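You operate a simulated robot arm through the tools that you are given. There is no shell and no other tool. Be economical: measure what you need, move in short steps, check, and stop when the job is done.

Carry out the task below with a simulated two-armed robot. There is one attempt and no reset: what you move stays moved.

JOB
Pick up the grey hand brush with one hand, pass it to the other hand and put it on the top of the steel bench.

The check looks at the end state, three seconds after you hand in, the way a careful person would. Anything else that was tipped, shoved, dropped, spilled or broken makes it a failure.

ROBOT AND FRAMES
Two 7-joint arms with three-finger grippers on one trunk, on a base that drives. Base frame: it is fixed to the floor where the robot stands at the start and does not move with it; the origin is under the middle of the robot, x ahead of it, y to its left, z up. Units: cm, degrees, N and s.
The left shoulder is at the start at [3, 12.4, 85.8], the right one opposite. With the tool pointing down near the work surface each hand reaches from about 10 to 62 cm from the robot's upright axis, wherever it stands, measured 20 degrees to its own side. Places, roughly: grey hand brush (15x5x12 cm) [50, 0, 30]; top of the steel bench [190, -210, 90]. Payload 2.2 kg a hand.
Tool frame (each hand has its own): the origin (TCP) lies between the finger pads and is the grasp point; the fingertips stand 2.8 cm ahead of it; z points along the fingers, y is the line along which they close. The gripper opens to 10.2 cm. The gripper's body begins 7.1 cm behind the TCP.
Orientation is that of the tool frame in the base frame, as a unit quaternion [w, x, y, z]. With the fingers straight down and closing along the base's y, the tool's x points along the base's -x, its y along +y and its z along -z.

CONTROLS
- The arms move only by the tool step_arm. It takes "left_series", "right_series" or both (then of equal length, played together; a hand with none holds still); each is a list of rows, each a list of 6 numbers: the shift along the base's x, y, z in cm, then the turn, a rotation vector about the base's x, y, z in rad. In form: [[x, y, z, wx, wy, wz], ...]. A call has 1 to 10 rows; each row is the pose to reach, as a shift and turn from the pose commanded when the call began. "left_hand" and "right_hand" are, for a hand that has rows, the finger opening in cm, from 0 to 10.2, set as the call begins (left out, the last holds). Each row takes 0.2 s and may step no farther than 5 cm and 8.6 degrees from the row before; otherwise, or with a gripper value out of range, the whole call is refused. Where a pose cannot be reached the arm comes as near as it can. A force on the tool above 40 N (or 10 N above the force at the start of the call, whichever is more), or a blocked arm, ends the call early, and 0.2 s more pass. Each finger halts on what it meets, pressing with about 37 N; the grip force reading is that of the motor and also rises with nothing between the fingers. The clock runs only during rows and for 0.2 s after the last one: add rows that repeat a pose to give the fingers time. The reply holds the time, the measured pose of the TCP, the force on the tool along the base axes, the opening and the grip force, in the units named above and with some noise, with the torque about the TCP (base axes, N m) and any sound that the robot's microphone picked up.
- Cameras (640 x 400 px; columns grow to the right, rows downward): "scene" is now at [2.33, 1.95, 155.05]; the picture's right is [0.33, -0.94, -0.00], its down [-0.88, -0.31, -0.37] and it looks along [0.35, 0.12, -0.93] (base axes); focal length 257 px, centre (320, 200). "left" rides on the left gripper at [7.2, 3.8, -8.6] in its tool frame; the picture's right is [-0.46, 0.89, 0.00], its down [-0.60, -0.32, -0.73] and it looks along [-0.65, -0.34, 0.68] (tool axes); focal length 256 px, centre (320, 200). "right" rides on the right gripper at [6.9, 4.4, -8.6] in its tool frame; the picture's right is [-0.53, 0.85, 0.00], its down [-0.58, -0.36, -0.73] and it looks along [-0.62, -0.39, 0.68] (tool axes); focal length 256 px, centre (320, 200). There is no depth. A picture from a camera that has moved, and an enlarged one, comes with that camera's place and axes in the base frame and with its lens.
- get_image(camera): a new picture of that camera. The clock stands still meanwhile.
- lift_body(by): slides the trunk up (or, below 0, down) by that many cm; the arms and the scene camera ride with it, the base frame stays. It gives what a move gives, with no picture.
- base_move(legs): drives the robot by 1 to 6 legs, each [ahead, left, turn to the left] in cm, cm and degrees, along the robot's own axes; the way and the turn of a leg run together, so that a leg with both is an arc; at most 150 cm and 180 degrees a leg. The arms and the cameras ride along, it lands a little off, and it stops where it bumps. It gives what a move gives.
- turn_head(pan, tilt): turns the head with the scene camera to pan (to the left, within 143 degrees either way) and tilt (down, from -29 to 69), counted from straight ahead of the robot. It gives what a move gives.
- inspect(camera, box): a new picture of the part [left, top, right, bottom] of that camera's present view, enlarged. The clock stands still meanwhile.
- job_done(): hands the job in; it is judged then, once.

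Go step by step. Nothing tells you exact positions but the pictures and the camera data: compare them with the known pose of the tool, close in by small moves and look again before you grip or let go. The budget is 120 turns and 88 pictures, counting those below and the enlarged ones. Unless the task says otherwise, let go and move clear before handing in, and close with one line.

The tools are called after "Emit:" by a JSON object that holds its "name" and its "arguments". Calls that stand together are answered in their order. step_arm: Moves the arms, as the interface text tells. Its arguments: {"type":"object","properties":{"left_series":{"type":"array","items":{"type":"array","items":{"type":"number"}}},"left_hand":{"type":"number"},"right_series":{"type":"array","items":{"type":"array","items":{"type":"number"}}},"right_hand":{"type":"number"}},"required":[]} The other tools are called the same way: lift_body (by) slides the trunk up or down; base_move (legs) drives the base; turn_head (pan, tilt) turns the head that bears the scene camera; get_image (camera) takes a picture; inspect (camera, box) takes an enlarged picture of a part of a camera's view; job_done () hands the job in.

At the start:

```text
clock: 0.0
left_position: [31.94, 12.0, 52.23]
left_orientation: [0.001, 0.0, 1.0, 0.001]
left_contact_force: [0.3, 0.1, -0.3]
left_wrist_torque: [0.0, 0.0, -0.03]
left_width: 10.2
left_finger_force: 0.0
right_position: [32.79, -10.0, 57.21]
right_orientation: [0.001, 0.0, 1.0, 0.0]
right_contact_force: [-0.5, -0.6, 0.0]
right_wrist_torque: [0.01, -0.05, -0.01]
right_width: 10.2
right_finger_force: 0.1
trunk travel left (down, up): [-10.0, 44.0]
robot x, y, heading: [0.12, -0.37, -0.1]
head pan, tilt: [19.2, 68.0]
```

scene: 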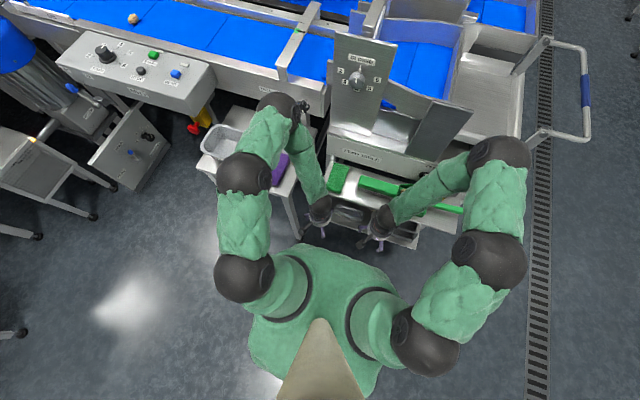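
right: 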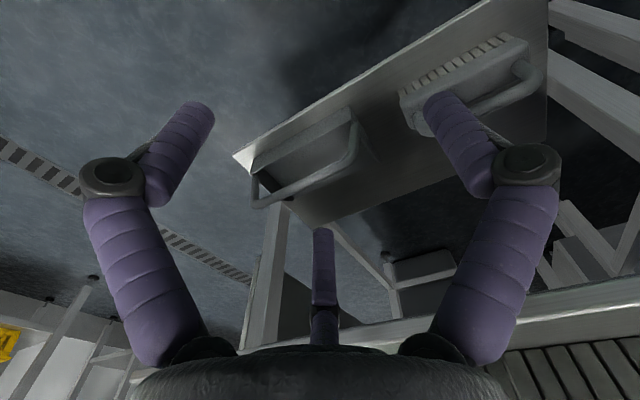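
left: 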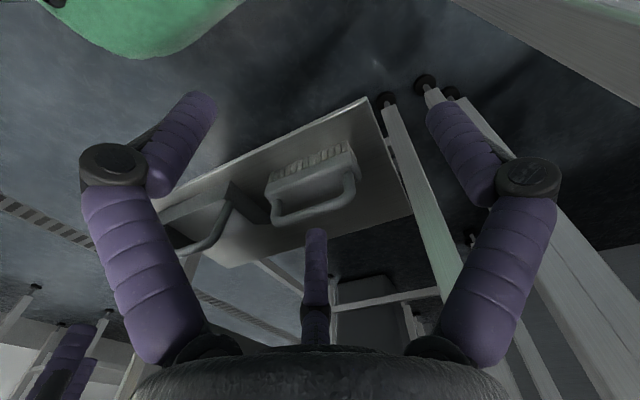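

I see a low shelf under a machine with two grey handled items on it. I'll take a closer look at both from the scene and wrist cameras.

Emit:
{"name": "inspect", "arguments": {"camera": "scene", "box": [260, 140, 480, 280]}}

Emit:
{"name": "inspect", "arguments": {"camera": "left", "box": [140, 60, 460, 300]}}

Emit:
{"name": "inspect", "arguments": {"camera": "right", "box": [220, 20, 580, 260]}}

```text
2.86 times, centred on (370, 210) of scene
camera zoom: at [2.33, 1.95, 155.05], right [0.33, -0.94, 0.0], down [-0.88, -0.31, -0.37], along [0.35, 0.12, -0.93], focal length 735 px, centre (177, 171)
```

zoom: 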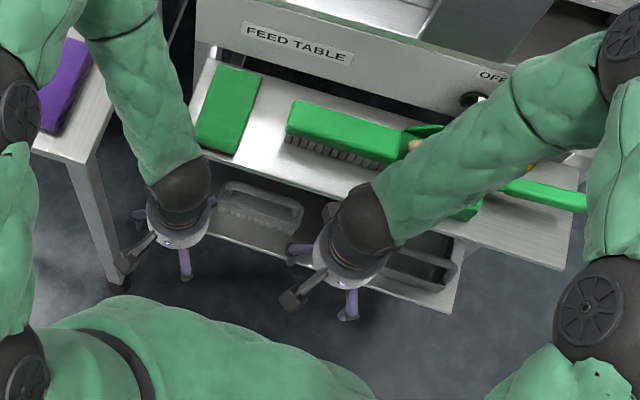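

```text
1.67 times, centred on (300, 180) of left
camera zoom: at [24.8, 15.78, 60.89], right [0.46, 0.89, 0.0], down [0.6, -0.32, 0.73], along [0.65, -0.34, -0.68], focal length 427 px, centre (353, 233)
```

zoom: 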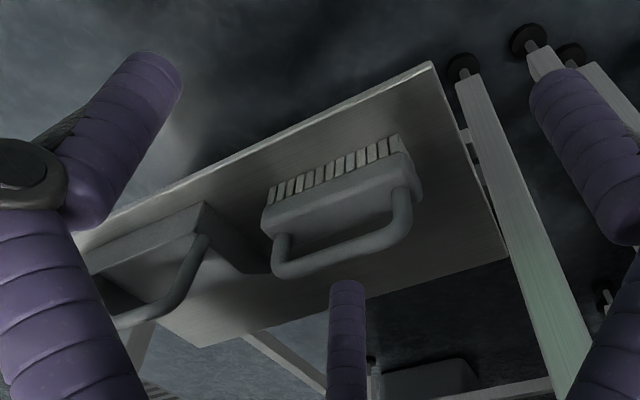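

```text
1.67 times, centred on (400, 140) of right
camera zoom: at [25.75, -5.62, 66.09], right [0.53, 0.85, 0.0], down [0.58, -0.36, 0.73], along [0.62, -0.39, -0.68], focal length 427 px, centre (187, 300)
```

zoom: 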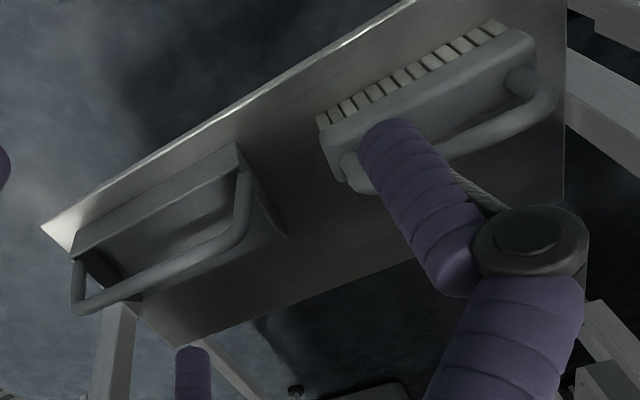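

The left item has bristles, so that is the brush: its handle bar triangulates to about (47,2.6,38.7), running along y. I'll move both hands aside to see the upper shelf edge clearly.

Emit:
{"name": "step_arm", "arguments": {"right_series": [[-3, -3, 2, 0, 0, 0], [-6, -6, 4, 0, 0, 0], [-9, -9, 6, 0, 0, 0], [-12, -12, 8, 0, 0, 0], [-12, -15, 10, 0, 0, 0]], "left_series": [[-3, 3, 2, 0, 0, 0], [-6, 6, 4, 0, 0, 0], [-9, 9, 6, 0, 0, 0], [-12, 12, 8, 0, 0, 0], [-12, 15, 10, 0, 0, 0]]}}

Emit:
{"name": "get_image", "arguments": {"camera": "scene"}}

Emit:
{"name": "get_image", "arguments": {"camera": "right"}}

Emit:
{"name": "get_image", "arguments": {"camera": "left"}}

```text
clock: 1.2
left_position: [19.7, 26.98, 62.02]
left_orientation: [-0.001, 0.0, 1.0, 0.0]
left_contact_force: [0.0, -0.2, 0.5]
left_wrist_torque: [0.04, -0.02, 0.02]
left_width: 10.2
left_finger_force: 0.2
right_position: [20.68, -25.4, 67.38]
right_orientation: [0.0, 0.0, 1.0, -0.001]
right_contact_force: [-0.3, -0.1, 0.0]
right_wrist_torque: [0.0, 0.0, -0.05]
right_width: 10.17
right_finger_force: 0.2
trunk travel left (down, up): [-10.0, 44.0]
robot x, y, heading: [0.36, 0.08, -0.3]
head pan, tilt: [19.2, 68.0]
```

```text
81 pictures are left
camera scene: at [2.27, 1.93, 155.06], right [0.33, -0.94, 0.0], down [-0.88, -0.31, -0.38], along [0.35, 0.12, -0.93], focal length 257 px, centre (320, 200)
```

scene: 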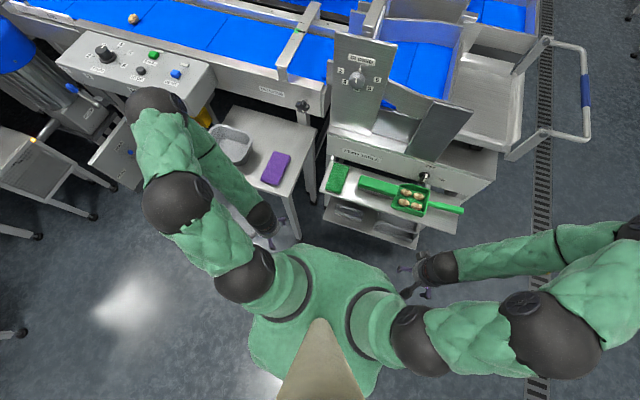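

```text
80 pictures are left
camera right: at [13.82, -21.04, 76.22], right [0.53, 0.85, 0.0], down [0.58, -0.36, 0.73], along [0.62, -0.39, -0.68], focal length 256 px, centre (320, 200)
```

right: 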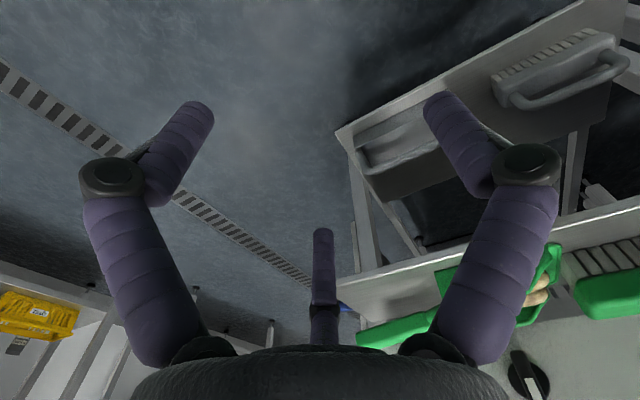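

```text
79 pictures are left
camera left: at [12.5, 30.63, 70.61], right [0.47, 0.89, 0.0], down [0.6, -0.32, 0.73], along [0.65, -0.34, -0.68], focal length 256 px, centre (320, 200)
```

left: 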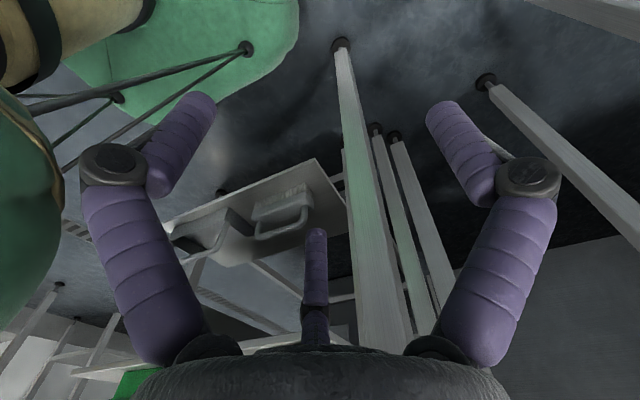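

The upper shelf edge sits at about x 41.5, z 59–62 and overhangs the brush, so I need a 45° forward-down approach from the left. I'll turn the left hand that way at a standoff in front.

Emit:
{"name": "step_arm", "arguments": {"left_series": [[1.1, -1.2, -0.9, 0.0275, -0.068, -0.1232], [2.2, -2.4, -1.8, 0.055, -0.136, -0.2464], [3.3, -3.6, -2.7, 0.0825, -0.204, -0.3696], [4.4, -4.8, -3.6, 0.11, -0.272, -0.4928], [5.5, -6, -4.5, 0.1375, -0.34, -0.616], [6.6, -7.2, -5.4, 0.165, -0.408, -0.7392], [7.7, -8.4, -6.3, 0.1925, -0.476, -0.8624]]}}

Emit:
{"name": "step_arm", "arguments": {"left_series": [[1.1, -1.2, -0.9, 0.0275, -0.068, -0.1232], [2.2, -2.4, -1.8, 0.055, -0.136, -0.2464], [3.3, -3.6, -2.7, 0.0825, -0.204, -0.3696], [4.4, -4.8, -3.6, 0.11, -0.272, -0.4928], [5.5, -6, -4.5, 0.1375, -0.34, -0.616], [6.6, -7.2, -5.4, 0.165, -0.408, -0.7392]]}}

Emit:
{"name": "get_image", "arguments": {"camera": "scene"}}

Emit:
{"name": "get_image", "arguments": {"camera": "left"}}

```text
clock: 2.8
left_position: [27.69, 18.78, 56.11]
left_orientation: [0.228, 0.414, 0.876, 0.093]
left_contact_force: [0.0, -1.0, 0.5]
left_wrist_torque: [0.03, -0.01, 0.0]
left_width: 10.18
left_finger_force: 0.0
right_position: [20.91, -25.41, 67.3]
right_orientation: [-0.001, 0.0, 1.0, -0.001]
right_contact_force: [0.1, -0.3, -0.2]
right_wrist_torque: [0.02, -0.02, -0.03]
right_width: 10.2
right_finger_force: 0.0
trunk travel left (down, up): [-10.0, 44.0]
robot x, y, heading: [0.02, 0.14, -0.1]
head pan, tilt: [19.2, 68.0]
```

```text
clock: 4.0
left_position: [32.16, 12.61, 51.24]
left_orientation: [0.354, 0.641, 0.667, 0.137]
left_contact_force: [-6.6, 1.1, 0.4]
left_wrist_torque: [0.07, -0.44, 0.64]
left_width: 10.21
left_finger_force: 0.1
right_position: [20.86, -25.4, 67.54]
right_orientation: [0.0, -0.001, 1.0, 0.0]
right_contact_force: [0.0, -0.2, 0.1]
right_wrist_torque: [0.04, -0.01, 0.0]
right_width: 10.21
right_finger_force: 0.2
trunk travel left (down, up): [-10.0, 44.0]
robot x, y, heading: [0.06, -0.14, 0.2]
head pan, tilt: [19.2, 68.0]
stopped in row 6 (left hand): the force on the tool passed its limit at 55 N (the readings are from after the stop); the commanded pose is now the measured one
```

```text
78 pictures are left
camera scene: at [2.38, 1.94, 155.05], right [0.33, -0.94, 0.0], down [-0.88, -0.31, -0.37], along [0.35, 0.12, -0.93], focal length 257 px, centre (320, 200)
```

scene: 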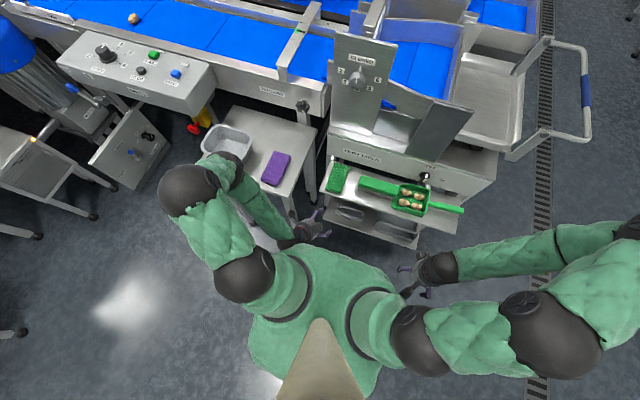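

```text
77 pictures are left
camera left: at [30.12, 22.29, 57.75], right [0.64, -0.32, 0.7], down [-0.76, -0.42, 0.5], along [0.14, -0.85, -0.51], focal length 256 px, centre (320, 200)
```

left: 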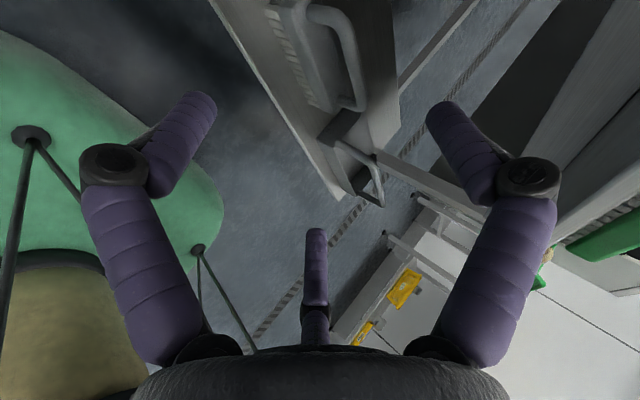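

The left wrist camera housing touched the leg of the side table, so I'll retrace the left hand to where it started. I'll pick up with the right hand instead, where the side is free.

Emit:
{"name": "step_arm", "arguments": {"left_series": [[-1.1, 1.2, 0.9, -0.0275, 0.068, 0.1232], [-2.2, 2.4, 1.8, -0.055, 0.136, 0.2464], [-3.3, 3.6, 2.7, -0.0825, 0.204, 0.3696], [-4.4, 4.8, 3.6, -0.11, 0.272, 0.4928], [-5.5, 6, 4.5, -0.1375, 0.34, 0.616], [-6.6, 7.2, 5.4, -0.165, 0.408, 0.7392], [-7.7, 8.4, 6.3, -0.1925, 0.476, 0.8624], [-8.8, 9.6, 7.2, -0.22, 0.544, 0.9856], [-9.9, 10.8, 8.1, -0.2475, 0.612, 1.1088], [-11, 12, 9, -0.275, 0.68, 1.232]]}}

Emit:
{"name": "inspect", "arguments": {"camera": "scene", "box": [180, 80, 500, 280]}}

```text
clock: 6.2
left_position: [21.41, 24.44, 60.17]
left_orientation: [0.062, 0.107, 0.992, 0.02]
left_contact_force: [-0.4, 0.2, 0.1]
left_wrist_torque: [0.01, 0.01, -0.03]
left_width: 10.16
left_finger_force: 0.1
right_position: [21.05, -25.35, 67.31]
right_orientation: [0.0, -0.002, 1.0, 0.0]
right_contact_force: [1.0, 0.8, -0.1]
right_wrist_torque: [0.05, 0.03, 0.02]
right_width: 10.2
right_finger_force: 0.1
trunk travel left (down, up): [-10.0, 44.0]
robot x, y, heading: [-0.08, -0.02, -0.2]
head pan, tilt: [19.2, 68.0]
```

```text
2.00 times, centred on (340, 180) of scene
camera zoom: at [2.3, 1.97, 155.05], right [0.33, -0.94, 0.0], down [-0.88, -0.31, -0.37], along [0.35, 0.12, -0.93], focal length 515 px, centre (280, 240)
```

zoom: 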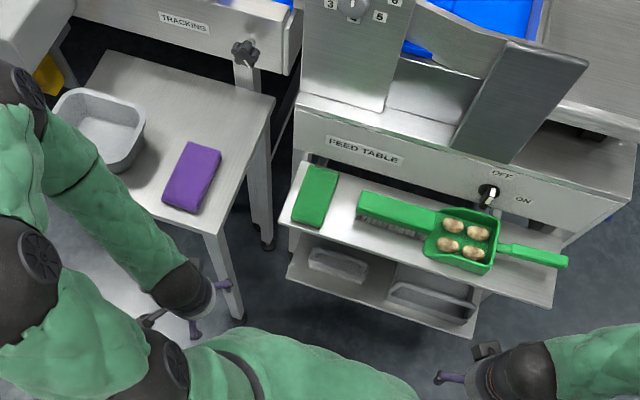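

The table and its items look unmoved. Now I'll turn the right hand into the mirrored 45° approach, standing off in front of the brush.

Emit:
{"name": "step_arm", "arguments": {"right_series": [[0.6, 1, -2.2, -0.0275, -0.068, 0.1232], [1.2, 2, -4.4, -0.055, -0.136, 0.2464], [1.8, 3, -6.6, -0.0825, -0.204, 0.3696], [2.4, 4, -8.8, -0.11, -0.272, 0.4928], [3, 5, -11, -0.1375, -0.34, 0.616], [3.5, 6, -13.2, -0.165, -0.408, 0.7392], [4, 7, -15.4, -0.1925, -0.476, 0.8624]]}}

Emit:
{"name": "step_arm", "arguments": {"right_series": [[1.7, 2, -0.5, -0.0275, -0.068, 0.1232], [3.4, 4, -1, -0.055, -0.136, 0.2464], [5.1, 6, -1.5, -0.0825, -0.204, 0.3696], [6.8, 8, -2, -0.11, -0.272, 0.4928], [8.5, 10, -2.5, -0.1375, -0.34, 0.616], [10, 12, -3, -0.165, -0.408, 0.7392]]}}

Emit:
{"name": "get_image", "arguments": {"camera": "scene"}}

Emit:
{"name": "get_image", "arguments": {"camera": "right"}}

```text
clock: 7.8
left_position: [21.49, 24.51, 60.2]
left_orientation: [0.062, 0.107, 0.992, 0.02]
left_contact_force: [0.8, -0.1, -1.0]
left_wrist_torque: [-0.02, -0.03, 0.01]
left_width: 10.21
left_finger_force: 0.0
right_position: [24.89, -18.56, 51.87]
right_orientation: [0.23, -0.414, 0.876, -0.093]
right_contact_force: [0.3, 0.0, -0.1]
right_wrist_torque: [0.0, 0.02, 0.04]
right_width: 10.2
right_finger_force: 0.1
trunk travel left (down, up): [-10.0, 44.0]
robot x, y, heading: [0.3, 0.3, 0.0]
head pan, tilt: [19.2, 68.0]
```

```text
clock: 9.2
left_position: [21.45, 24.57, 60.1]
left_orientation: [0.062, 0.107, 0.992, 0.02]
left_contact_force: [-0.2, 0.2, 0.4]
left_wrist_torque: [0.0, -0.02, 0.05]
left_width: 10.18
left_finger_force: 0.0
right_position: [34.5, -6.41, 48.98]
right_orientation: [-0.381, 0.691, -0.595, 0.154]
right_contact_force: [0.4, -0.1, 0.2]
right_wrist_torque: [-0.02, -0.03, 0.0]
right_width: 10.22
right_finger_force: 0.1
trunk travel left (down, up): [-10.0, 44.0]
robot x, y, heading: [-0.1, 0.14, -0.1]
head pan, tilt: [19.2, 68.0]
```

```text
75 pictures are left
camera scene: at [2.32, 1.97, 155.05], right [0.33, -0.94, 0.0], down [-0.88, -0.31, -0.37], along [0.35, 0.12, -0.93], focal length 257 px, centre (320, 200)
```

scene: 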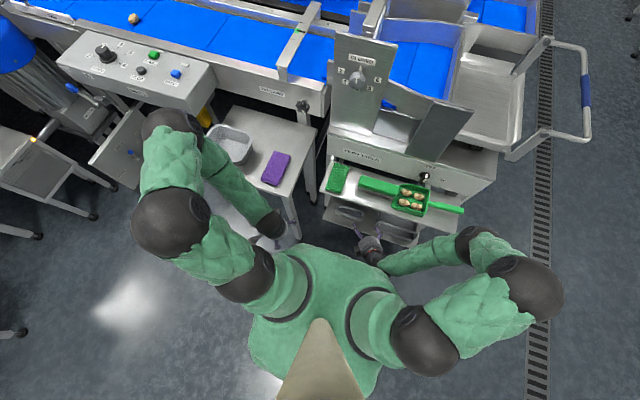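

```text
74 pictures are left
camera right: at [27.4, -15.86, 50.13], right [-0.73, 0.5, -0.47], down [-0.37, 0.29, 0.88], along [0.58, 0.81, -0.03], focal length 256 px, centre (320, 200)
```

right: 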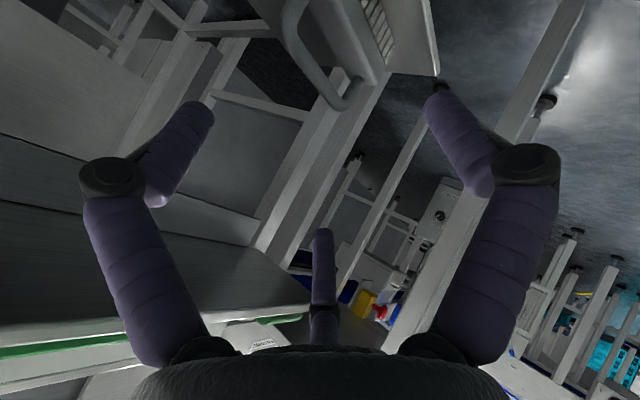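

The right hand is at standoff with the brush in its upper view. I'll enlarge to check the gap between the handle bar and the brush body.

Emit:
{"name": "inspect", "arguments": {"camera": "right", "box": [230, 0, 470, 150]}}

Emit:
{"name": "inspect", "arguments": {"camera": "scene", "box": [310, 180, 440, 270]}}

```text
2.67 times, centred on (350, 75) of right
camera zoom: at [27.4, -15.86, 50.13], right [-0.73, 0.5, -0.47], down [-0.37, 0.29, 0.88], along [0.58, 0.81, -0.03], focal length 683 px, centre (240, 533)
```

zoom: 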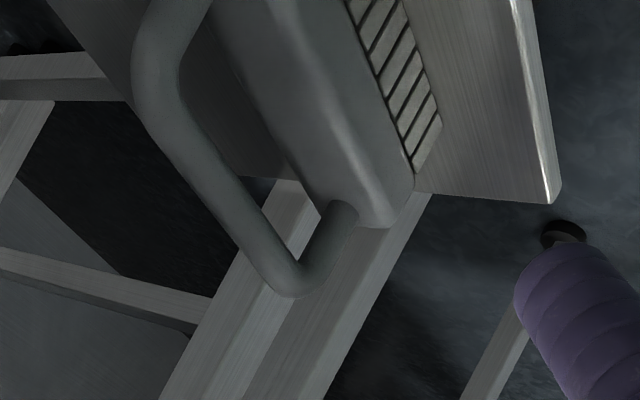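

```text
4.44 times, centred on (375, 225) of scene
camera zoom: at [2.32, 1.97, 155.05], right [0.33, -0.94, 0.0], down [-0.88, -0.31, -0.37], along [0.35, 0.12, -0.93], focal length 1144 px, centre (76, 89)
```

zoom: 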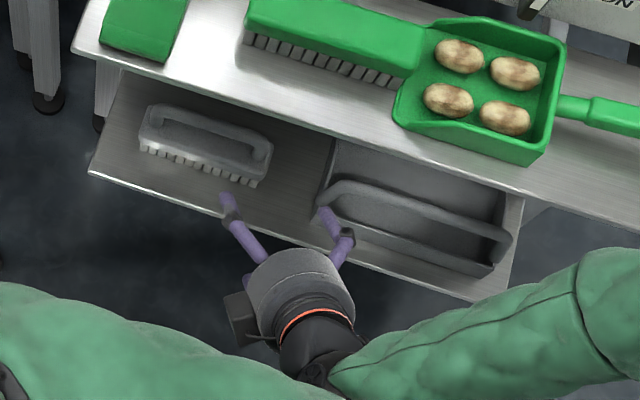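

The gap under the handle bar is about 2.7 cm and the bar is about 1.8 cm thick, at around (46.6, y, 38.6). I'll narrow the fingers and advance to a pre-grasp pose.

Emit:
{"name": "step_arm", "arguments": {"right_series": [[1.7, 0.8, -1.3, 0, 0, 0], [3.4, 1.6, -2.6, 0, 0, 0], [5.1, 2.4, -3.9, 0, 0, 0], [6.9, 3.2, -5.2, 0, 0, 0], [6.9, 3.2, -5.2, 0, 0, 0]], "right_hand": 3.6}}

Emit:
{"name": "inspect", "arguments": {"camera": "scene", "box": [310, 180, 440, 270]}}

Emit:
{"name": "get_image", "arguments": {"camera": "right"}}

Emit:
{"name": "get_image", "arguments": {"camera": "left"}}

```text
clock: 10.4
left_position: [21.47, 24.66, 60.24]
left_orientation: [0.062, 0.106, 0.992, 0.021]
left_contact_force: [-0.7, 0.1, 0.1]
left_wrist_torque: [0.01, 0.01, -0.02]
left_width: 10.19
left_finger_force: 0.0
right_position: [41.75, -3.3, 43.64]
right_orientation: [-0.381, 0.689, -0.597, 0.153]
right_contact_force: [1.0, 0.6, 0.3]
right_wrist_torque: [0.01, 0.0, -0.03]
right_width: 3.6
right_finger_force: 0.1
trunk travel left (down, up): [-10.0, 44.0]
robot x, y, heading: [0.07, -0.1, 0.0]
head pan, tilt: [19.2, 68.0]
```

```text
4.44 times, centred on (375, 225) of scene
camera zoom: at [2.32, 1.97, 155.05], right [0.33, -0.94, 0.0], down [-0.88, -0.31, -0.37], along [0.35, 0.12, -0.93], focal length 1144 px, centre (76, 89)
```

zoom: 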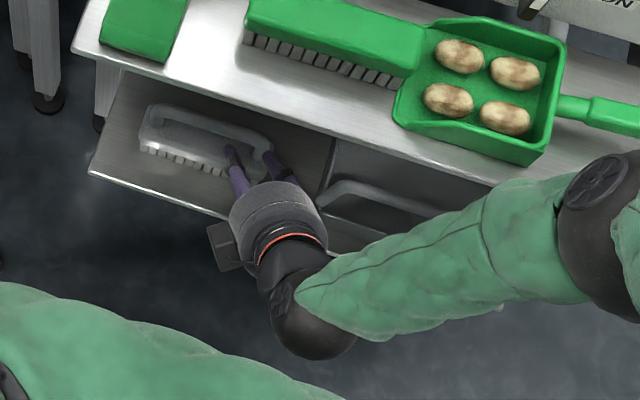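

```text
70 pictures are left
camera right: at [34.53, -12.75, 44.76], right [-0.73, 0.5, -0.47], down [-0.37, 0.29, 0.88], along [0.58, 0.81, -0.03], focal length 256 px, centre (320, 200)
```

right: 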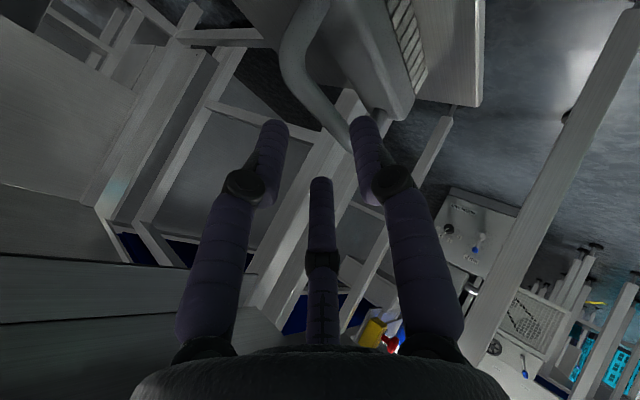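

```text
69 pictures are left
camera left: at [14.23, 29.53, 68.13], right [0.64, 0.76, 0.1], down [0.43, -0.46, 0.78], along [0.64, -0.45, -0.62], focal length 256 px, centre (320, 200)
```

left: 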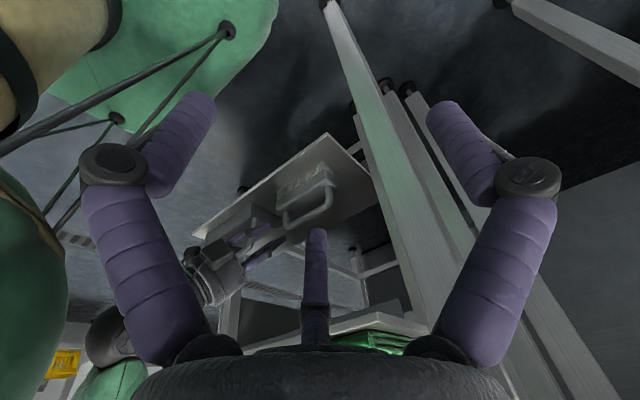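

The hand lines up with the bar (offset along the closing line is about 0.2 cm). I'll advance 6 cm along the fingers in small steps.

Emit:
{"name": "step_arm", "arguments": {"right_series": [[0.67, 0.6, -0.66, 0, 0, 0], [1.33, 1.1, -1.32, 0, 0, 0], [2.0, 1.5, -1.98, 0, 0, 0], [2.67, 1.9, -2.65, 0, 0, 0], [3.33, 2.2, -3.31, 0, 0, 0], [3.8, 2.5, -3.8, 0, 0, 0]]}}

Emit:
{"name": "inspect", "arguments": {"camera": "scene", "box": [320, 190, 410, 250]}}

Emit:
{"name": "get_image", "arguments": {"camera": "right"}}

Emit:
{"name": "inspect", "arguments": {"camera": "left", "box": [180, 130, 380, 310]}}

```text
clock: 11.8
left_position: [21.57, 24.62, 60.19]
left_orientation: [0.062, 0.107, 0.992, 0.02]
left_contact_force: [-0.2, 0.9, -0.2]
left_wrist_torque: [0.01, -0.04, 0.0]
left_width: 10.23
left_finger_force: 0.0
right_position: [45.16, -0.47, 39.98]
right_orientation: [-0.38, 0.69, -0.597, 0.151]
right_contact_force: [1.0, -0.1, 0.1]
right_wrist_torque: [0.02, 0.04, 0.06]
right_width: 3.62
right_finger_force: 0.1
trunk travel left (down, up): [-10.0, 44.0]
robot x, y, heading: [0.15, 0.39, -0.1]
head pan, tilt: [19.2, 68.0]
```

```text
6.67 times, centred on (365, 220) of scene
camera zoom: at [2.44, 1.98, 155.02], right [0.33, -0.94, 0.0], down [-0.88, -0.31, -0.37], along [0.35, 0.12, -0.93], focal length 1715 px, centre (20, 67)
```

zoom: 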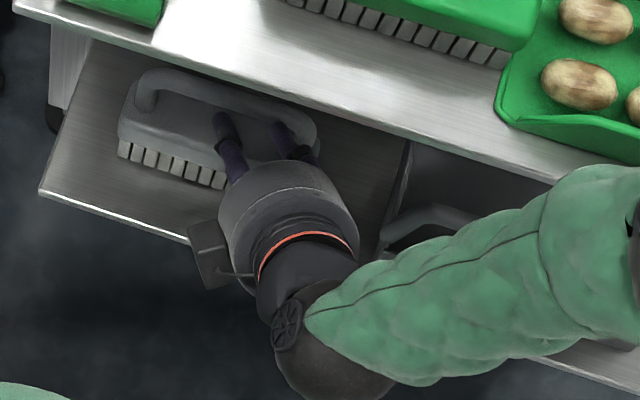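

```text
67 pictures are left
camera right: at [38.09, -9.99, 41.06], right [-0.73, 0.5, -0.47], down [-0.36, 0.29, 0.88], along [0.58, 0.81, -0.03], focal length 256 px, centre (320, 200)
```

right: 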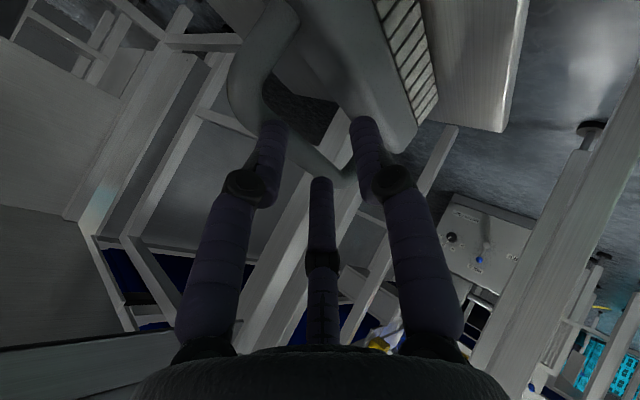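

```text
2.22 times, centred on (280, 220) of left
camera zoom: at [14.29, 29.54, 68.08], right [0.64, 0.76, 0.1], down [0.43, -0.46, 0.78], along [0.64, -0.45, -0.62], focal length 569 px, centre (409, 156)
```

zoom: 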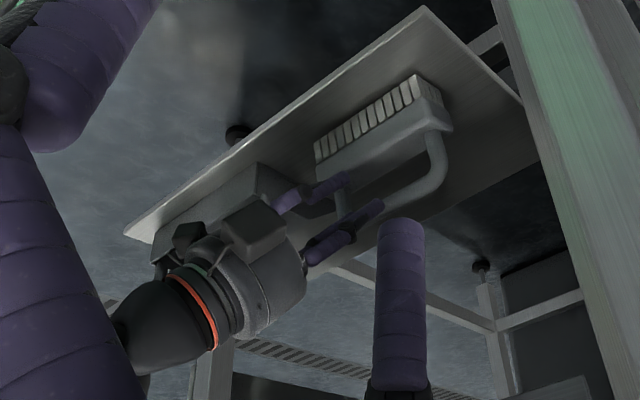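

From several views the bar is nearer (48, 0, 38.9), about 1.2 cm off the finger midplane. I'll back off, shift up and forward, then look again.

Emit:
{"name": "step_arm", "arguments": {"right_series": [[-1.0, -0.5, 1.0, 0, 0, 0], [-0.6, -0.5, 1.4, 0, 0, 0], [-0.15, -0.5, 1.85, 0, 0, 0], [0.5, -0.2, 1.2, 0, 0, 0], [1.0, 0.1, 0.7, 0, 0, 0], [1.5, 0.3, 0.2, 0, 0, 0]]}}

Emit:
{"name": "inspect", "arguments": {"camera": "scene", "box": [320, 190, 410, 250]}}

Emit:
{"name": "inspect", "arguments": {"camera": "right", "box": [200, 0, 440, 220]}}

Emit:
{"name": "inspect", "arguments": {"camera": "left", "box": [240, 150, 340, 240]}}

```text
clock: 13.2
left_position: [21.57, 24.69, 60.25]
left_orientation: [0.063, 0.108, 0.992, 0.02]
left_contact_force: [-1.2, 0.3, -0.7]
left_wrist_torque: [-0.02, 0.0, 0.01]
left_width: 10.19
left_finger_force: 0.1
right_position: [47.24, -0.21, 40.27]
right_orientation: [-0.38, 0.69, -0.596, 0.155]
right_contact_force: [0.0, 0.9, 0.0]
right_wrist_torque: [-0.01, -0.02, -0.02]
right_width: 3.6
right_finger_force: 0.1
trunk travel left (down, up): [-10.0, 44.0]
robot x, y, heading: [-0.31, 0.14, 0.2]
head pan, tilt: [19.2, 68.0]
```

```text
6.67 times, centred on (365, 220) of scene
camera zoom: at [2.31, 1.97, 155.05], right [0.33, -0.94, 0.0], down [-0.88, -0.31, -0.37], along [0.35, 0.12, -0.93], focal length 1715 px, centre (20, 67)
```

zoom: 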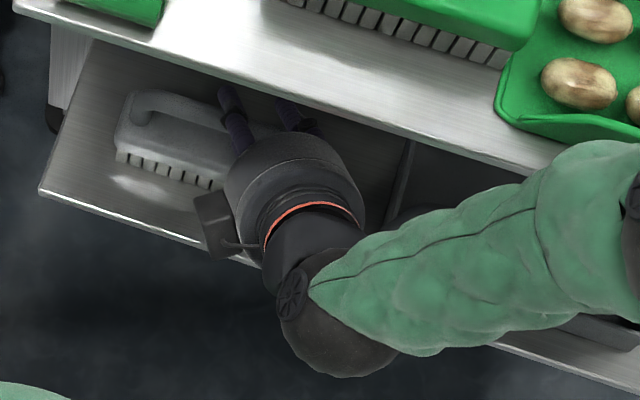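

```text
1.82 times, centred on (320, 110) of right
camera zoom: at [40.0, -9.81, 41.31], right [-0.73, 0.5, -0.47], down [-0.37, 0.29, 0.88], along [0.58, 0.81, -0.03], focal length 465 px, centre (320, 364)
```

zoom: 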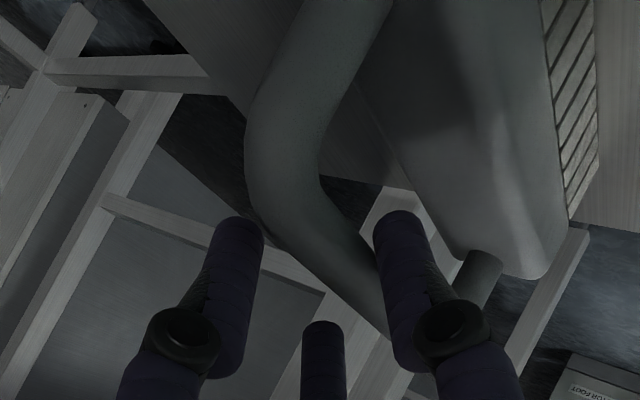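

```text
4.44 times, centred on (290, 195) of left
camera zoom: at [14.22, 29.53, 68.13], right [0.64, 0.76, 0.1], down [0.43, -0.46, 0.78], along [0.64, -0.45, -0.62], focal length 1138 px, centre (453, 222)
```

zoom: 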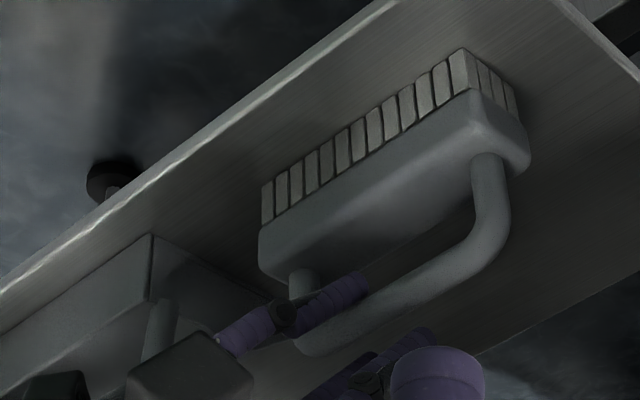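

The bar now lies between the lower finger and the upper pair, with the lower finger in the gap. I'll close the grip.

Emit:
{"name": "step_arm", "arguments": {"right_series": [[0, 0, 0, 0, 0, 0], [0, 0, 0, 0, 0, 0], [0, 0, 0, 0, 0, 0], [0, 0, 0, 0, 0, 0]], "right_hand": 0.5}}

Emit:
{"name": "inspect", "arguments": {"camera": "left", "box": [240, 150, 340, 240]}}

Emit:
{"name": "inspect", "arguments": {"camera": "right", "box": [200, 0, 440, 220]}}

```text
clock: 14.2
left_position: [21.53, 24.54, 60.22]
left_orientation: [0.063, 0.108, 0.992, 0.02]
left_contact_force: [0.2, -0.2, -0.2]
left_wrist_torque: [-0.01, 0.01, 0.01]
left_width: 10.21
left_finger_force: 0.1
right_position: [47.18, -0.37, 40.28]
right_orientation: [-0.381, 0.69, -0.596, 0.155]
right_contact_force: [-0.1, -0.6, 1.5]
right_wrist_torque: [-0.24, 0.02, -0.04]
right_width: 2.37
right_finger_force: 37.0
trunk travel left (down, up): [-10.0, 44.0]
robot x, y, heading: [-0.01, -0.08, -0.2]
head pan, tilt: [19.2, 68.0]
```

```text
4.44 times, centred on (290, 195) of left
camera zoom: at [14.22, 29.53, 68.13], right [0.64, 0.76, 0.1], down [0.43, -0.46, 0.78], along [0.64, -0.45, -0.62], focal length 1138 px, centre (453, 222)
```

zoom: 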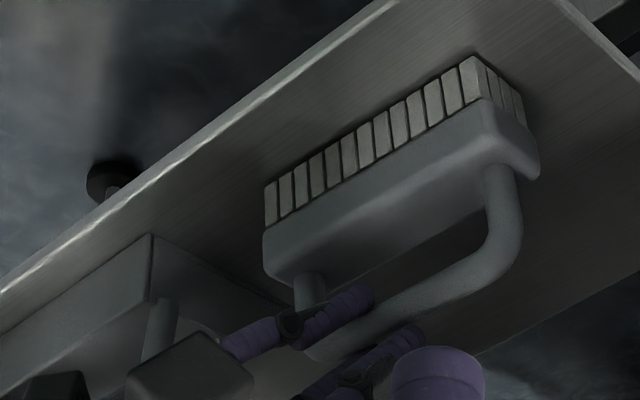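

```text
1.82 times, centred on (320, 110) of right
camera zoom: at [40.0, -9.81, 41.31], right [-0.73, 0.5, -0.47], down [-0.37, 0.29, 0.88], along [0.58, 0.81, -0.03], focal length 465 px, centre (320, 364)
```

zoom: 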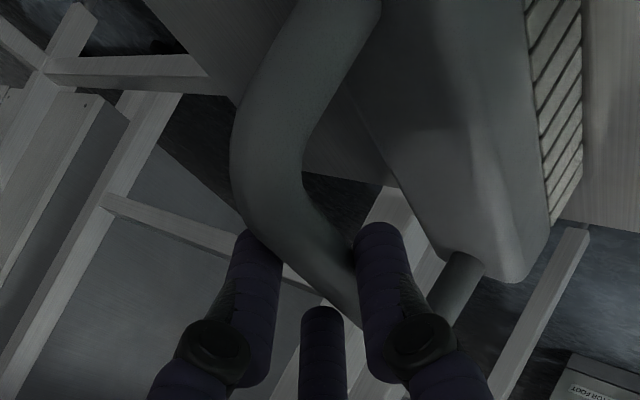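

Gripped (2.4 cm, 37 N). I'll lift 3 cm, then pull back out from under the upper shelf.

Emit:
{"name": "step_arm", "arguments": {"right_series": [[0, 0, 1, 0, 0, 0], [0, 0, 2, 0, 0, 0], [-0.5, 0, 3, 0, 0, 0], [-3, -0.5, 3, 0, 0, 0], [-6, -1, 3, 0, 0, 0], [-9, -1.5, 3, 0, 0, 0], [-12, -2, 3.5, 0, 0, 0], [-15, -2.5, 4, 0, 0, 0], [-17, -3, 5, 0, 0, 0]]}}

Emit:
{"name": "get_image", "arguments": {"camera": "scene"}}

Emit:
{"name": "get_image", "arguments": {"camera": "right"}}

Emit:
{"name": "get_image", "arguments": {"camera": "left"}}

```text
clock: 16.2
left_position: [21.47, 24.51, 60.23]
left_orientation: [0.062, 0.107, 0.992, 0.02]
left_contact_force: [0.0, -0.9, 0.6]
left_wrist_torque: [-0.03, -0.01, -0.05]
left_width: 10.24
left_finger_force: 0.1
right_position: [29.76, -3.36, 45.39]
right_orientation: [-0.38, 0.69, -0.596, 0.154]
right_contact_force: [-0.1, -0.1, -1.7]
right_wrist_torque: [-0.04, 0.01, 0.02]
right_width: 2.37
right_finger_force: 37.1
trunk travel left (down, up): [-10.0, 44.0]
robot x, y, heading: [-0.25, 0.3, 0.1]
head pan, tilt: [19.2, 68.0]
```

```text
60 pictures are left
camera scene: at [2.29, 1.95, 155.05], right [0.33, -0.94, 0.0], down [-0.88, -0.31, -0.37], along [0.35, 0.12, -0.93], focal length 257 px, centre (320, 200)
```

scene: 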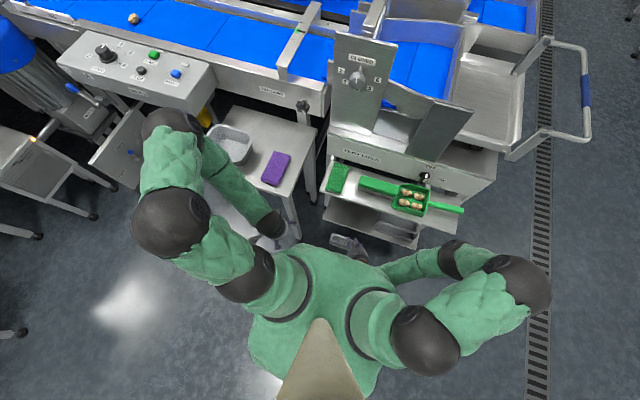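

```text
59 pictures are left
camera right: at [22.58, -12.77, 46.33], right [-0.73, 0.5, -0.47], down [-0.37, 0.29, 0.88], along [0.58, 0.81, -0.03], focal length 256 px, centre (320, 200)
```

right: 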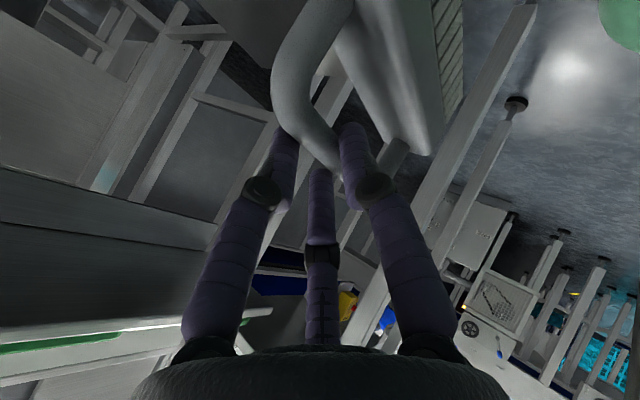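

```text
58 pictures are left
camera left: at [14.21, 29.53, 68.14], right [0.64, 0.76, 0.1], down [0.43, -0.46, 0.78], along [0.64, -0.45, -0.62], focal length 256 px, centre (320, 200)
```

left: 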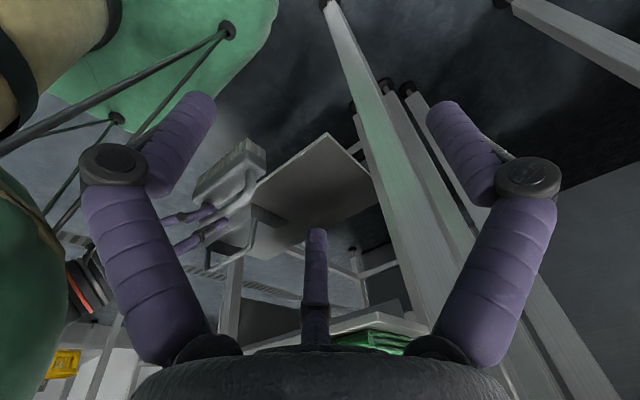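

The brush is held clear of the shelf. I'll look around for room for the handover and the way to the bench.

Emit:
{"name": "turn_head", "arguments": {"pan": -50, "tilt": 25}}

Emit:
{"name": "get_image", "arguments": {"camera": "scene"}}

Emit:
{"name": "turn_head", "arguments": {"pan": -130, "tilt": 35}}

Emit:
{"name": "get_image", "arguments": {"camera": "scene"}}

```text
clock: 17.6
left_position: [21.58, 24.71, 60.21]
left_orientation: [0.062, 0.108, 0.992, 0.02]
left_contact_force: [-0.4, -0.1, -0.5]
left_wrist_torque: [0.0, 0.0, -0.02]
left_width: 10.22
left_finger_force: 0.1
right_position: [29.81, -3.33, 45.21]
right_orientation: [-0.381, 0.69, -0.596, 0.153]
right_contact_force: [-0.2, 0.5, -1.3]
right_wrist_torque: [-0.01, 0.05, 0.02]
right_width: 2.35
right_finger_force: 37.4
trunk travel left (down, up): [-10.0, 44.0]
robot x, y, heading: [0.2, 0.13, 0.2]
head pan, tilt: [-50.0, 25.0]
```

```text
57 pictures are left
camera scene: at [2.87, -6.97, 160.92], right [-0.77, -0.64, 0.0], down [-0.27, 0.32, -0.91], along [0.58, -0.69, -0.42], focal length 257 px, centre (320, 200)
```

scene: 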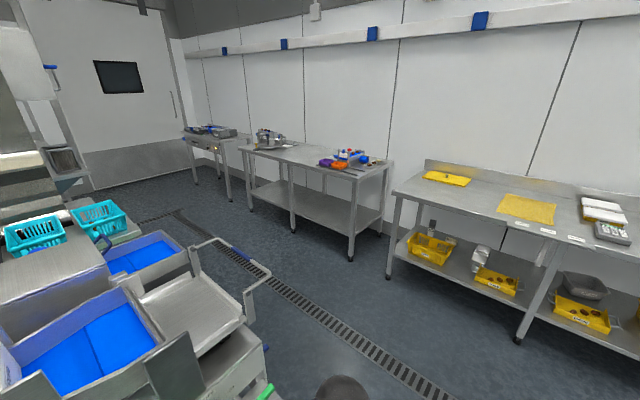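

```text
clock: 19.2
left_position: [21.53, 24.49, 60.09]
left_orientation: [0.061, 0.107, 0.992, 0.02]
left_contact_force: [0.5, 0.3, -0.2]
left_wrist_torque: [-0.01, -0.01, 0.01]
left_width: 10.21
left_finger_force: 0.0
right_position: [29.85, -3.35, 45.23]
right_orientation: [-0.38, 0.691, -0.596, 0.154]
right_contact_force: [0.0, -0.1, -1.5]
right_wrist_torque: [-0.04, 0.02, 0.01]
right_width: 2.34
right_finger_force: 37.2
trunk travel left (down, up): [-10.0, 44.0]
robot x, y, heading: [0.08, 0.24, 0.3]
head pan, tilt: [-130.0, 35.0]
```

```text
56 pictures are left
camera scene: at [-8.71, -6.67, 159.35], right [-0.77, 0.64, 0.0], down [0.37, 0.44, -0.82], along [-0.53, -0.63, -0.57], focal length 257 px, centre (320, 200)
```

scene: 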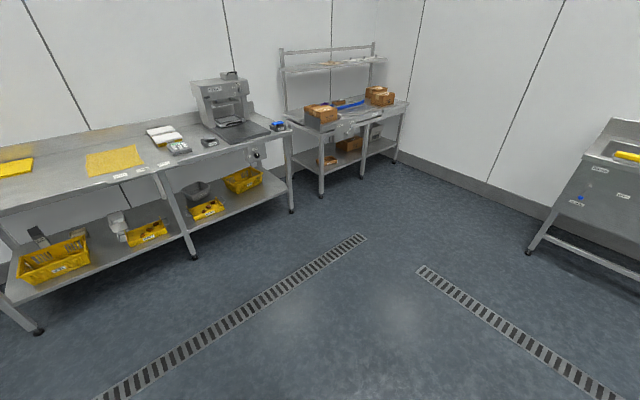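

The steel bench is the middle one, with its top spanning x 100–250 and y −230 to −170, and a free spot near (190,−195). I'll back away from the machine first and do the handover in the open.

Emit:
{"name": "base_move", "arguments": {"legs": [[-35, 0, 0]]}}

Emit:
{"name": "turn_head", "arguments": {"pan": 0, "tilt": 60}}

Emit:
{"name": "get_image", "arguments": {"camera": "scene"}}

```text
clock: 21.4
left_position: [-13.28, 24.48, 60.1]
left_orientation: [0.063, 0.114, 0.991, 0.02]
left_contact_force: [0.3, -0.3, -0.5]
left_wrist_torque: [-0.01, -0.02, 0.0]
left_width: 10.18
left_finger_force: 0.3
right_position: [-5.22, -3.55, 45.3]
right_orientation: [-0.38, 0.685, -0.601, 0.157]
right_contact_force: [-0.6, 0.2, -1.5]
right_wrist_torque: [-0.04, 0.0, 0.01]
right_width: 2.38
right_finger_force: 36.9
trunk travel left (down, up): [-10.0, 44.0]
robot x, y, heading: [-35.56, 0.17, -0.9]
head pan, tilt: [-130.0, 35.0]
```

```text
clock: 23.5
left_position: [-13.22, 24.46, 60.28]
left_orientation: [0.063, 0.114, 0.991, 0.019]
left_contact_force: [-0.5, -0.1, -0.2]
left_wrist_torque: [-0.03, 0.02, -0.02]
left_width: 10.2
left_finger_force: 0.1
right_position: [-5.37, -3.6, 45.27]
right_orientation: [-0.379, 0.686, -0.601, 0.157]
right_contact_force: [0.5, 0.1, -0.7]
right_wrist_torque: [-0.03, 0.01, 0.03]
right_width: 2.34
right_finger_force: 37.4
trunk travel left (down, up): [-10.0, 44.0]
robot x, y, heading: [-35.04, 0.36, -0.9]
head pan, tilt: [0.0, 60.0]
```

```text
55 pictures are left
camera scene: at [-31.49, 0.25, 155.92], right [-0.01, -1.0, 0.0], down [-0.87, 0.01, -0.5], along [0.5, -0.01, -0.87], focal length 257 px, centre (320, 200)
```

scene: 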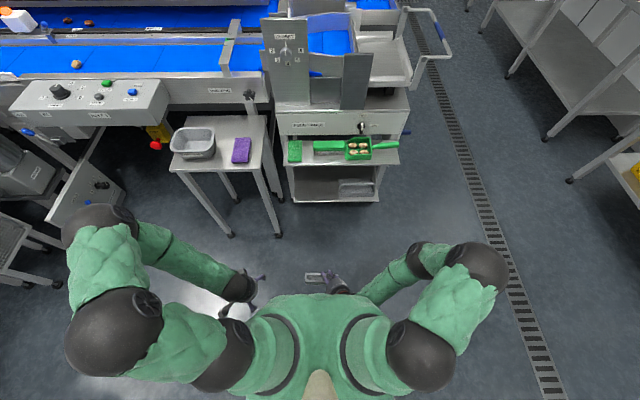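

There is open floor here now. I'll raise the brush forward into clear view for the handover.

Emit:
{"name": "step_arm", "arguments": {"right_series": [[2, -0.5, 4, 0, 0, 0], [4, -1, 8, 0, 0, 0], [6, -1.5, 12, 0, 0, 0], [8, -2, 16, 0, 0, 0], [10, -2, 20, 0, 0, 0], [11, -2, 22, 0, 0, 0]]}}

Emit:
{"name": "inspect", "arguments": {"camera": "scene", "box": [220, 180, 420, 310]}}

Emit:
{"name": "get_image", "arguments": {"camera": "left"}}

Emit:
{"name": "get_image", "arguments": {"camera": "right"}}

```text
clock: 24.9
left_position: [-13.24, 24.62, 60.07]
left_orientation: [0.062, 0.113, 0.991, 0.021]
left_contact_force: [0.1, -0.6, 0.0]
left_wrist_torque: [0.0, 0.0, 0.01]
left_width: 10.22
left_finger_force: 0.1
right_position: [5.75, -5.65, 67.38]
right_orientation: [-0.379, 0.686, -0.601, 0.157]
right_contact_force: [0.1, 0.6, -0.8]
right_wrist_torque: [-0.03, 0.02, -0.05]
right_width: 2.32
right_finger_force: 36.8
trunk travel left (down, up): [-10.0, 44.0]
robot x, y, heading: [-35.11, 0.04, -0.5]
head pan, tilt: [0.0, 60.0]
```

```text
3.08 times, centred on (320, 245) of scene
camera zoom: at [-31.5, 0.27, 155.91], right [-0.01, -1.0, 0.0], down [-0.87, 0.01, -0.5], along [0.5, -0.01, -0.87], focal length 792 px, centre (320, 62)
```

zoom: 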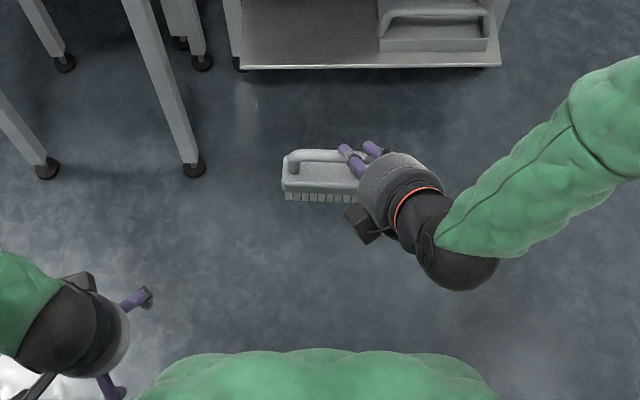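

```text
53 pictures are left
camera left: at [-20.45, 29.55, 68.13], right [0.65, 0.76, 0.1], down [0.42, -0.46, 0.78], along [0.64, -0.46, -0.62], focal length 256 px, centre (320, 200)
```

left: 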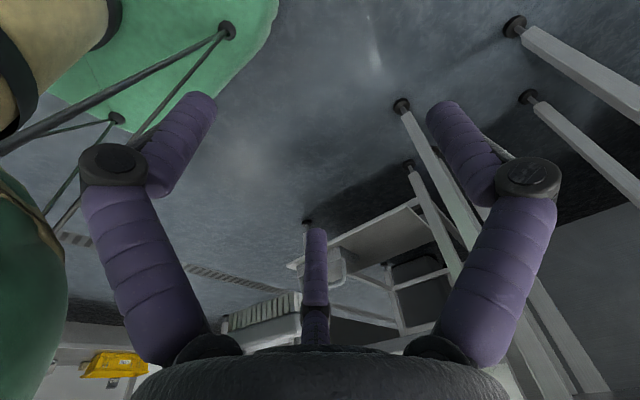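

```text
52 pictures are left
camera right: at [-1.65, -14.94, 68.43], right [-0.72, 0.51, -0.47], down [-0.36, 0.3, 0.88], along [0.59, 0.81, -0.03], focal length 256 px, centre (320, 200)
```

right: 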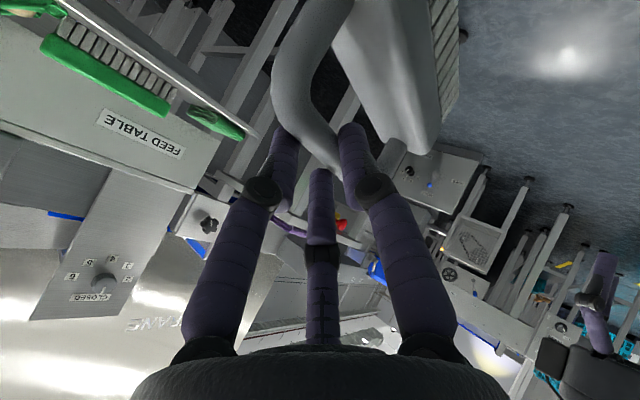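

The bar is at about (6.9, −9…3, 66.3) and the body's left end at about y 4.2. The left hand will take the body's left end from the upper left, closing across its 5 cm width, so I'll turn it in stages.

Emit:
{"name": "step_arm", "arguments": {"left_series": [[1, 0, 0.9, -0.0537, 0.0605, 0.1182], [2, 0, 1.8, -0.1074, 0.121, 0.2364], [3, 0, 2.7, -0.1611, 0.1815, 0.3546], [4, 0, 3.6, -0.2148, 0.242, 0.4728], [5, 0, 4.5, -0.2685, 0.3025, 0.591], [6, 0, 5.4, -0.3222, 0.363, 0.7092], [7, 0, 6, -0.3759, 0.4235, 0.8274]]}}

Emit:
{"name": "step_arm", "arguments": {"left_series": [[1, 0, 0.9, -0.0537, 0.0605, 0.1182], [2, 0, 1.8, -0.1074, 0.121, 0.2364], [3, 0, 2.7, -0.1611, 0.1815, 0.3546], [4, 0, 3.6, -0.2148, 0.242, 0.4728], [5, 0, 4.5, -0.2685, 0.3025, 0.591], [6, 0, 5.4, -0.3222, 0.363, 0.7092], [7, 0, 6, -0.3759, 0.4235, 0.8274]]}}

Emit:
{"name": "get_image", "arguments": {"camera": "scene"}}

Emit:
{"name": "get_image", "arguments": {"camera": "left"}}

```text
clock: 26.5
left_position: [-7.68, 23.76, 65.02]
left_orientation: [-0.13, -0.277, 0.939, -0.158]
left_contact_force: [1.5, -2.6, 0.2]
left_wrist_torque: [0.18, 0.1, 0.14]
left_width: 10.19
left_finger_force: 0.1
left hand out of reach, approached as far as the arm can: row 7
right_position: [5.78, -5.51, 67.27]
right_orientation: [-0.379, 0.686, -0.601, 0.157]
right_contact_force: [0.4, 0.3, -1.7]
right_wrist_torque: [-0.01, 0.03, -0.01]
right_width: 2.32
right_finger_force: 36.9
trunk travel left (down, up): [-10.0, 44.0]
robot x, y, heading: [-34.92, 0.43, -0.8]
head pan, tilt: [0.0, 60.0]
```

```text
clock: 28.1
left_position: [-29.72, 20.34, 58.88]
left_orientation: [-0.259, -0.56, 0.741, -0.267]
left_contact_force: [1.1, 0.4, 0.4]
left_wrist_torque: [-0.03, 0.02, 0.02]
left_width: 10.21
left_finger_force: 0.1
left hand out of reach, approached as far as the arm can: row 1, 2, 3, 4, 5, 6, 7
right_position: [5.67, -5.63, 67.33]
right_orientation: [-0.378, 0.686, -0.601, 0.158]
right_contact_force: [0.0, 1.0, -2.0]
right_wrist_torque: [-0.04, 0.02, -0.01]
right_width: 2.35
right_finger_force: 37.7
trunk travel left (down, up): [-10.0, 44.0]
robot x, y, heading: [-35.48, -0.05, -0.8]
head pan, tilt: [0.0, 60.0]
```

```text
51 pictures are left
camera scene: at [-31.51, 0.32, 155.92], right [-0.01, -1.0, 0.0], down [-0.87, 0.01, -0.5], along [0.5, -0.01, -0.87], focal length 257 px, centre (320, 200)
```

scene: 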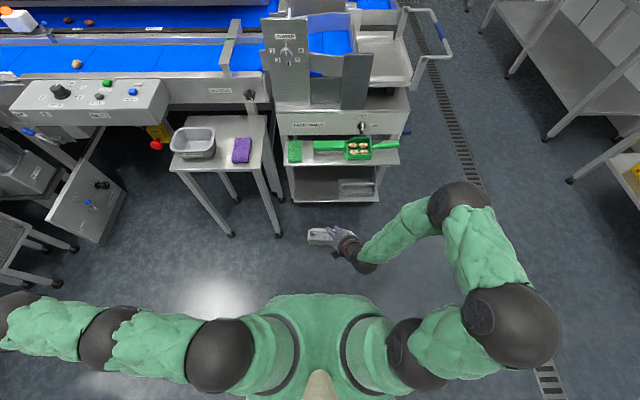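

```text
50 pictures are left
camera left: at [-34.36, 22.1, 69.73], right [-0.75, 0.53, -0.41], down [0.51, 0.85, 0.15], along [0.43, -0.1, -0.9], focal length 256 px, centre (320, 200)
```

left: 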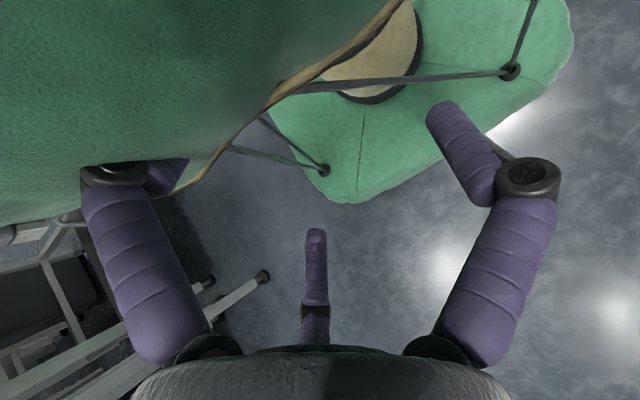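

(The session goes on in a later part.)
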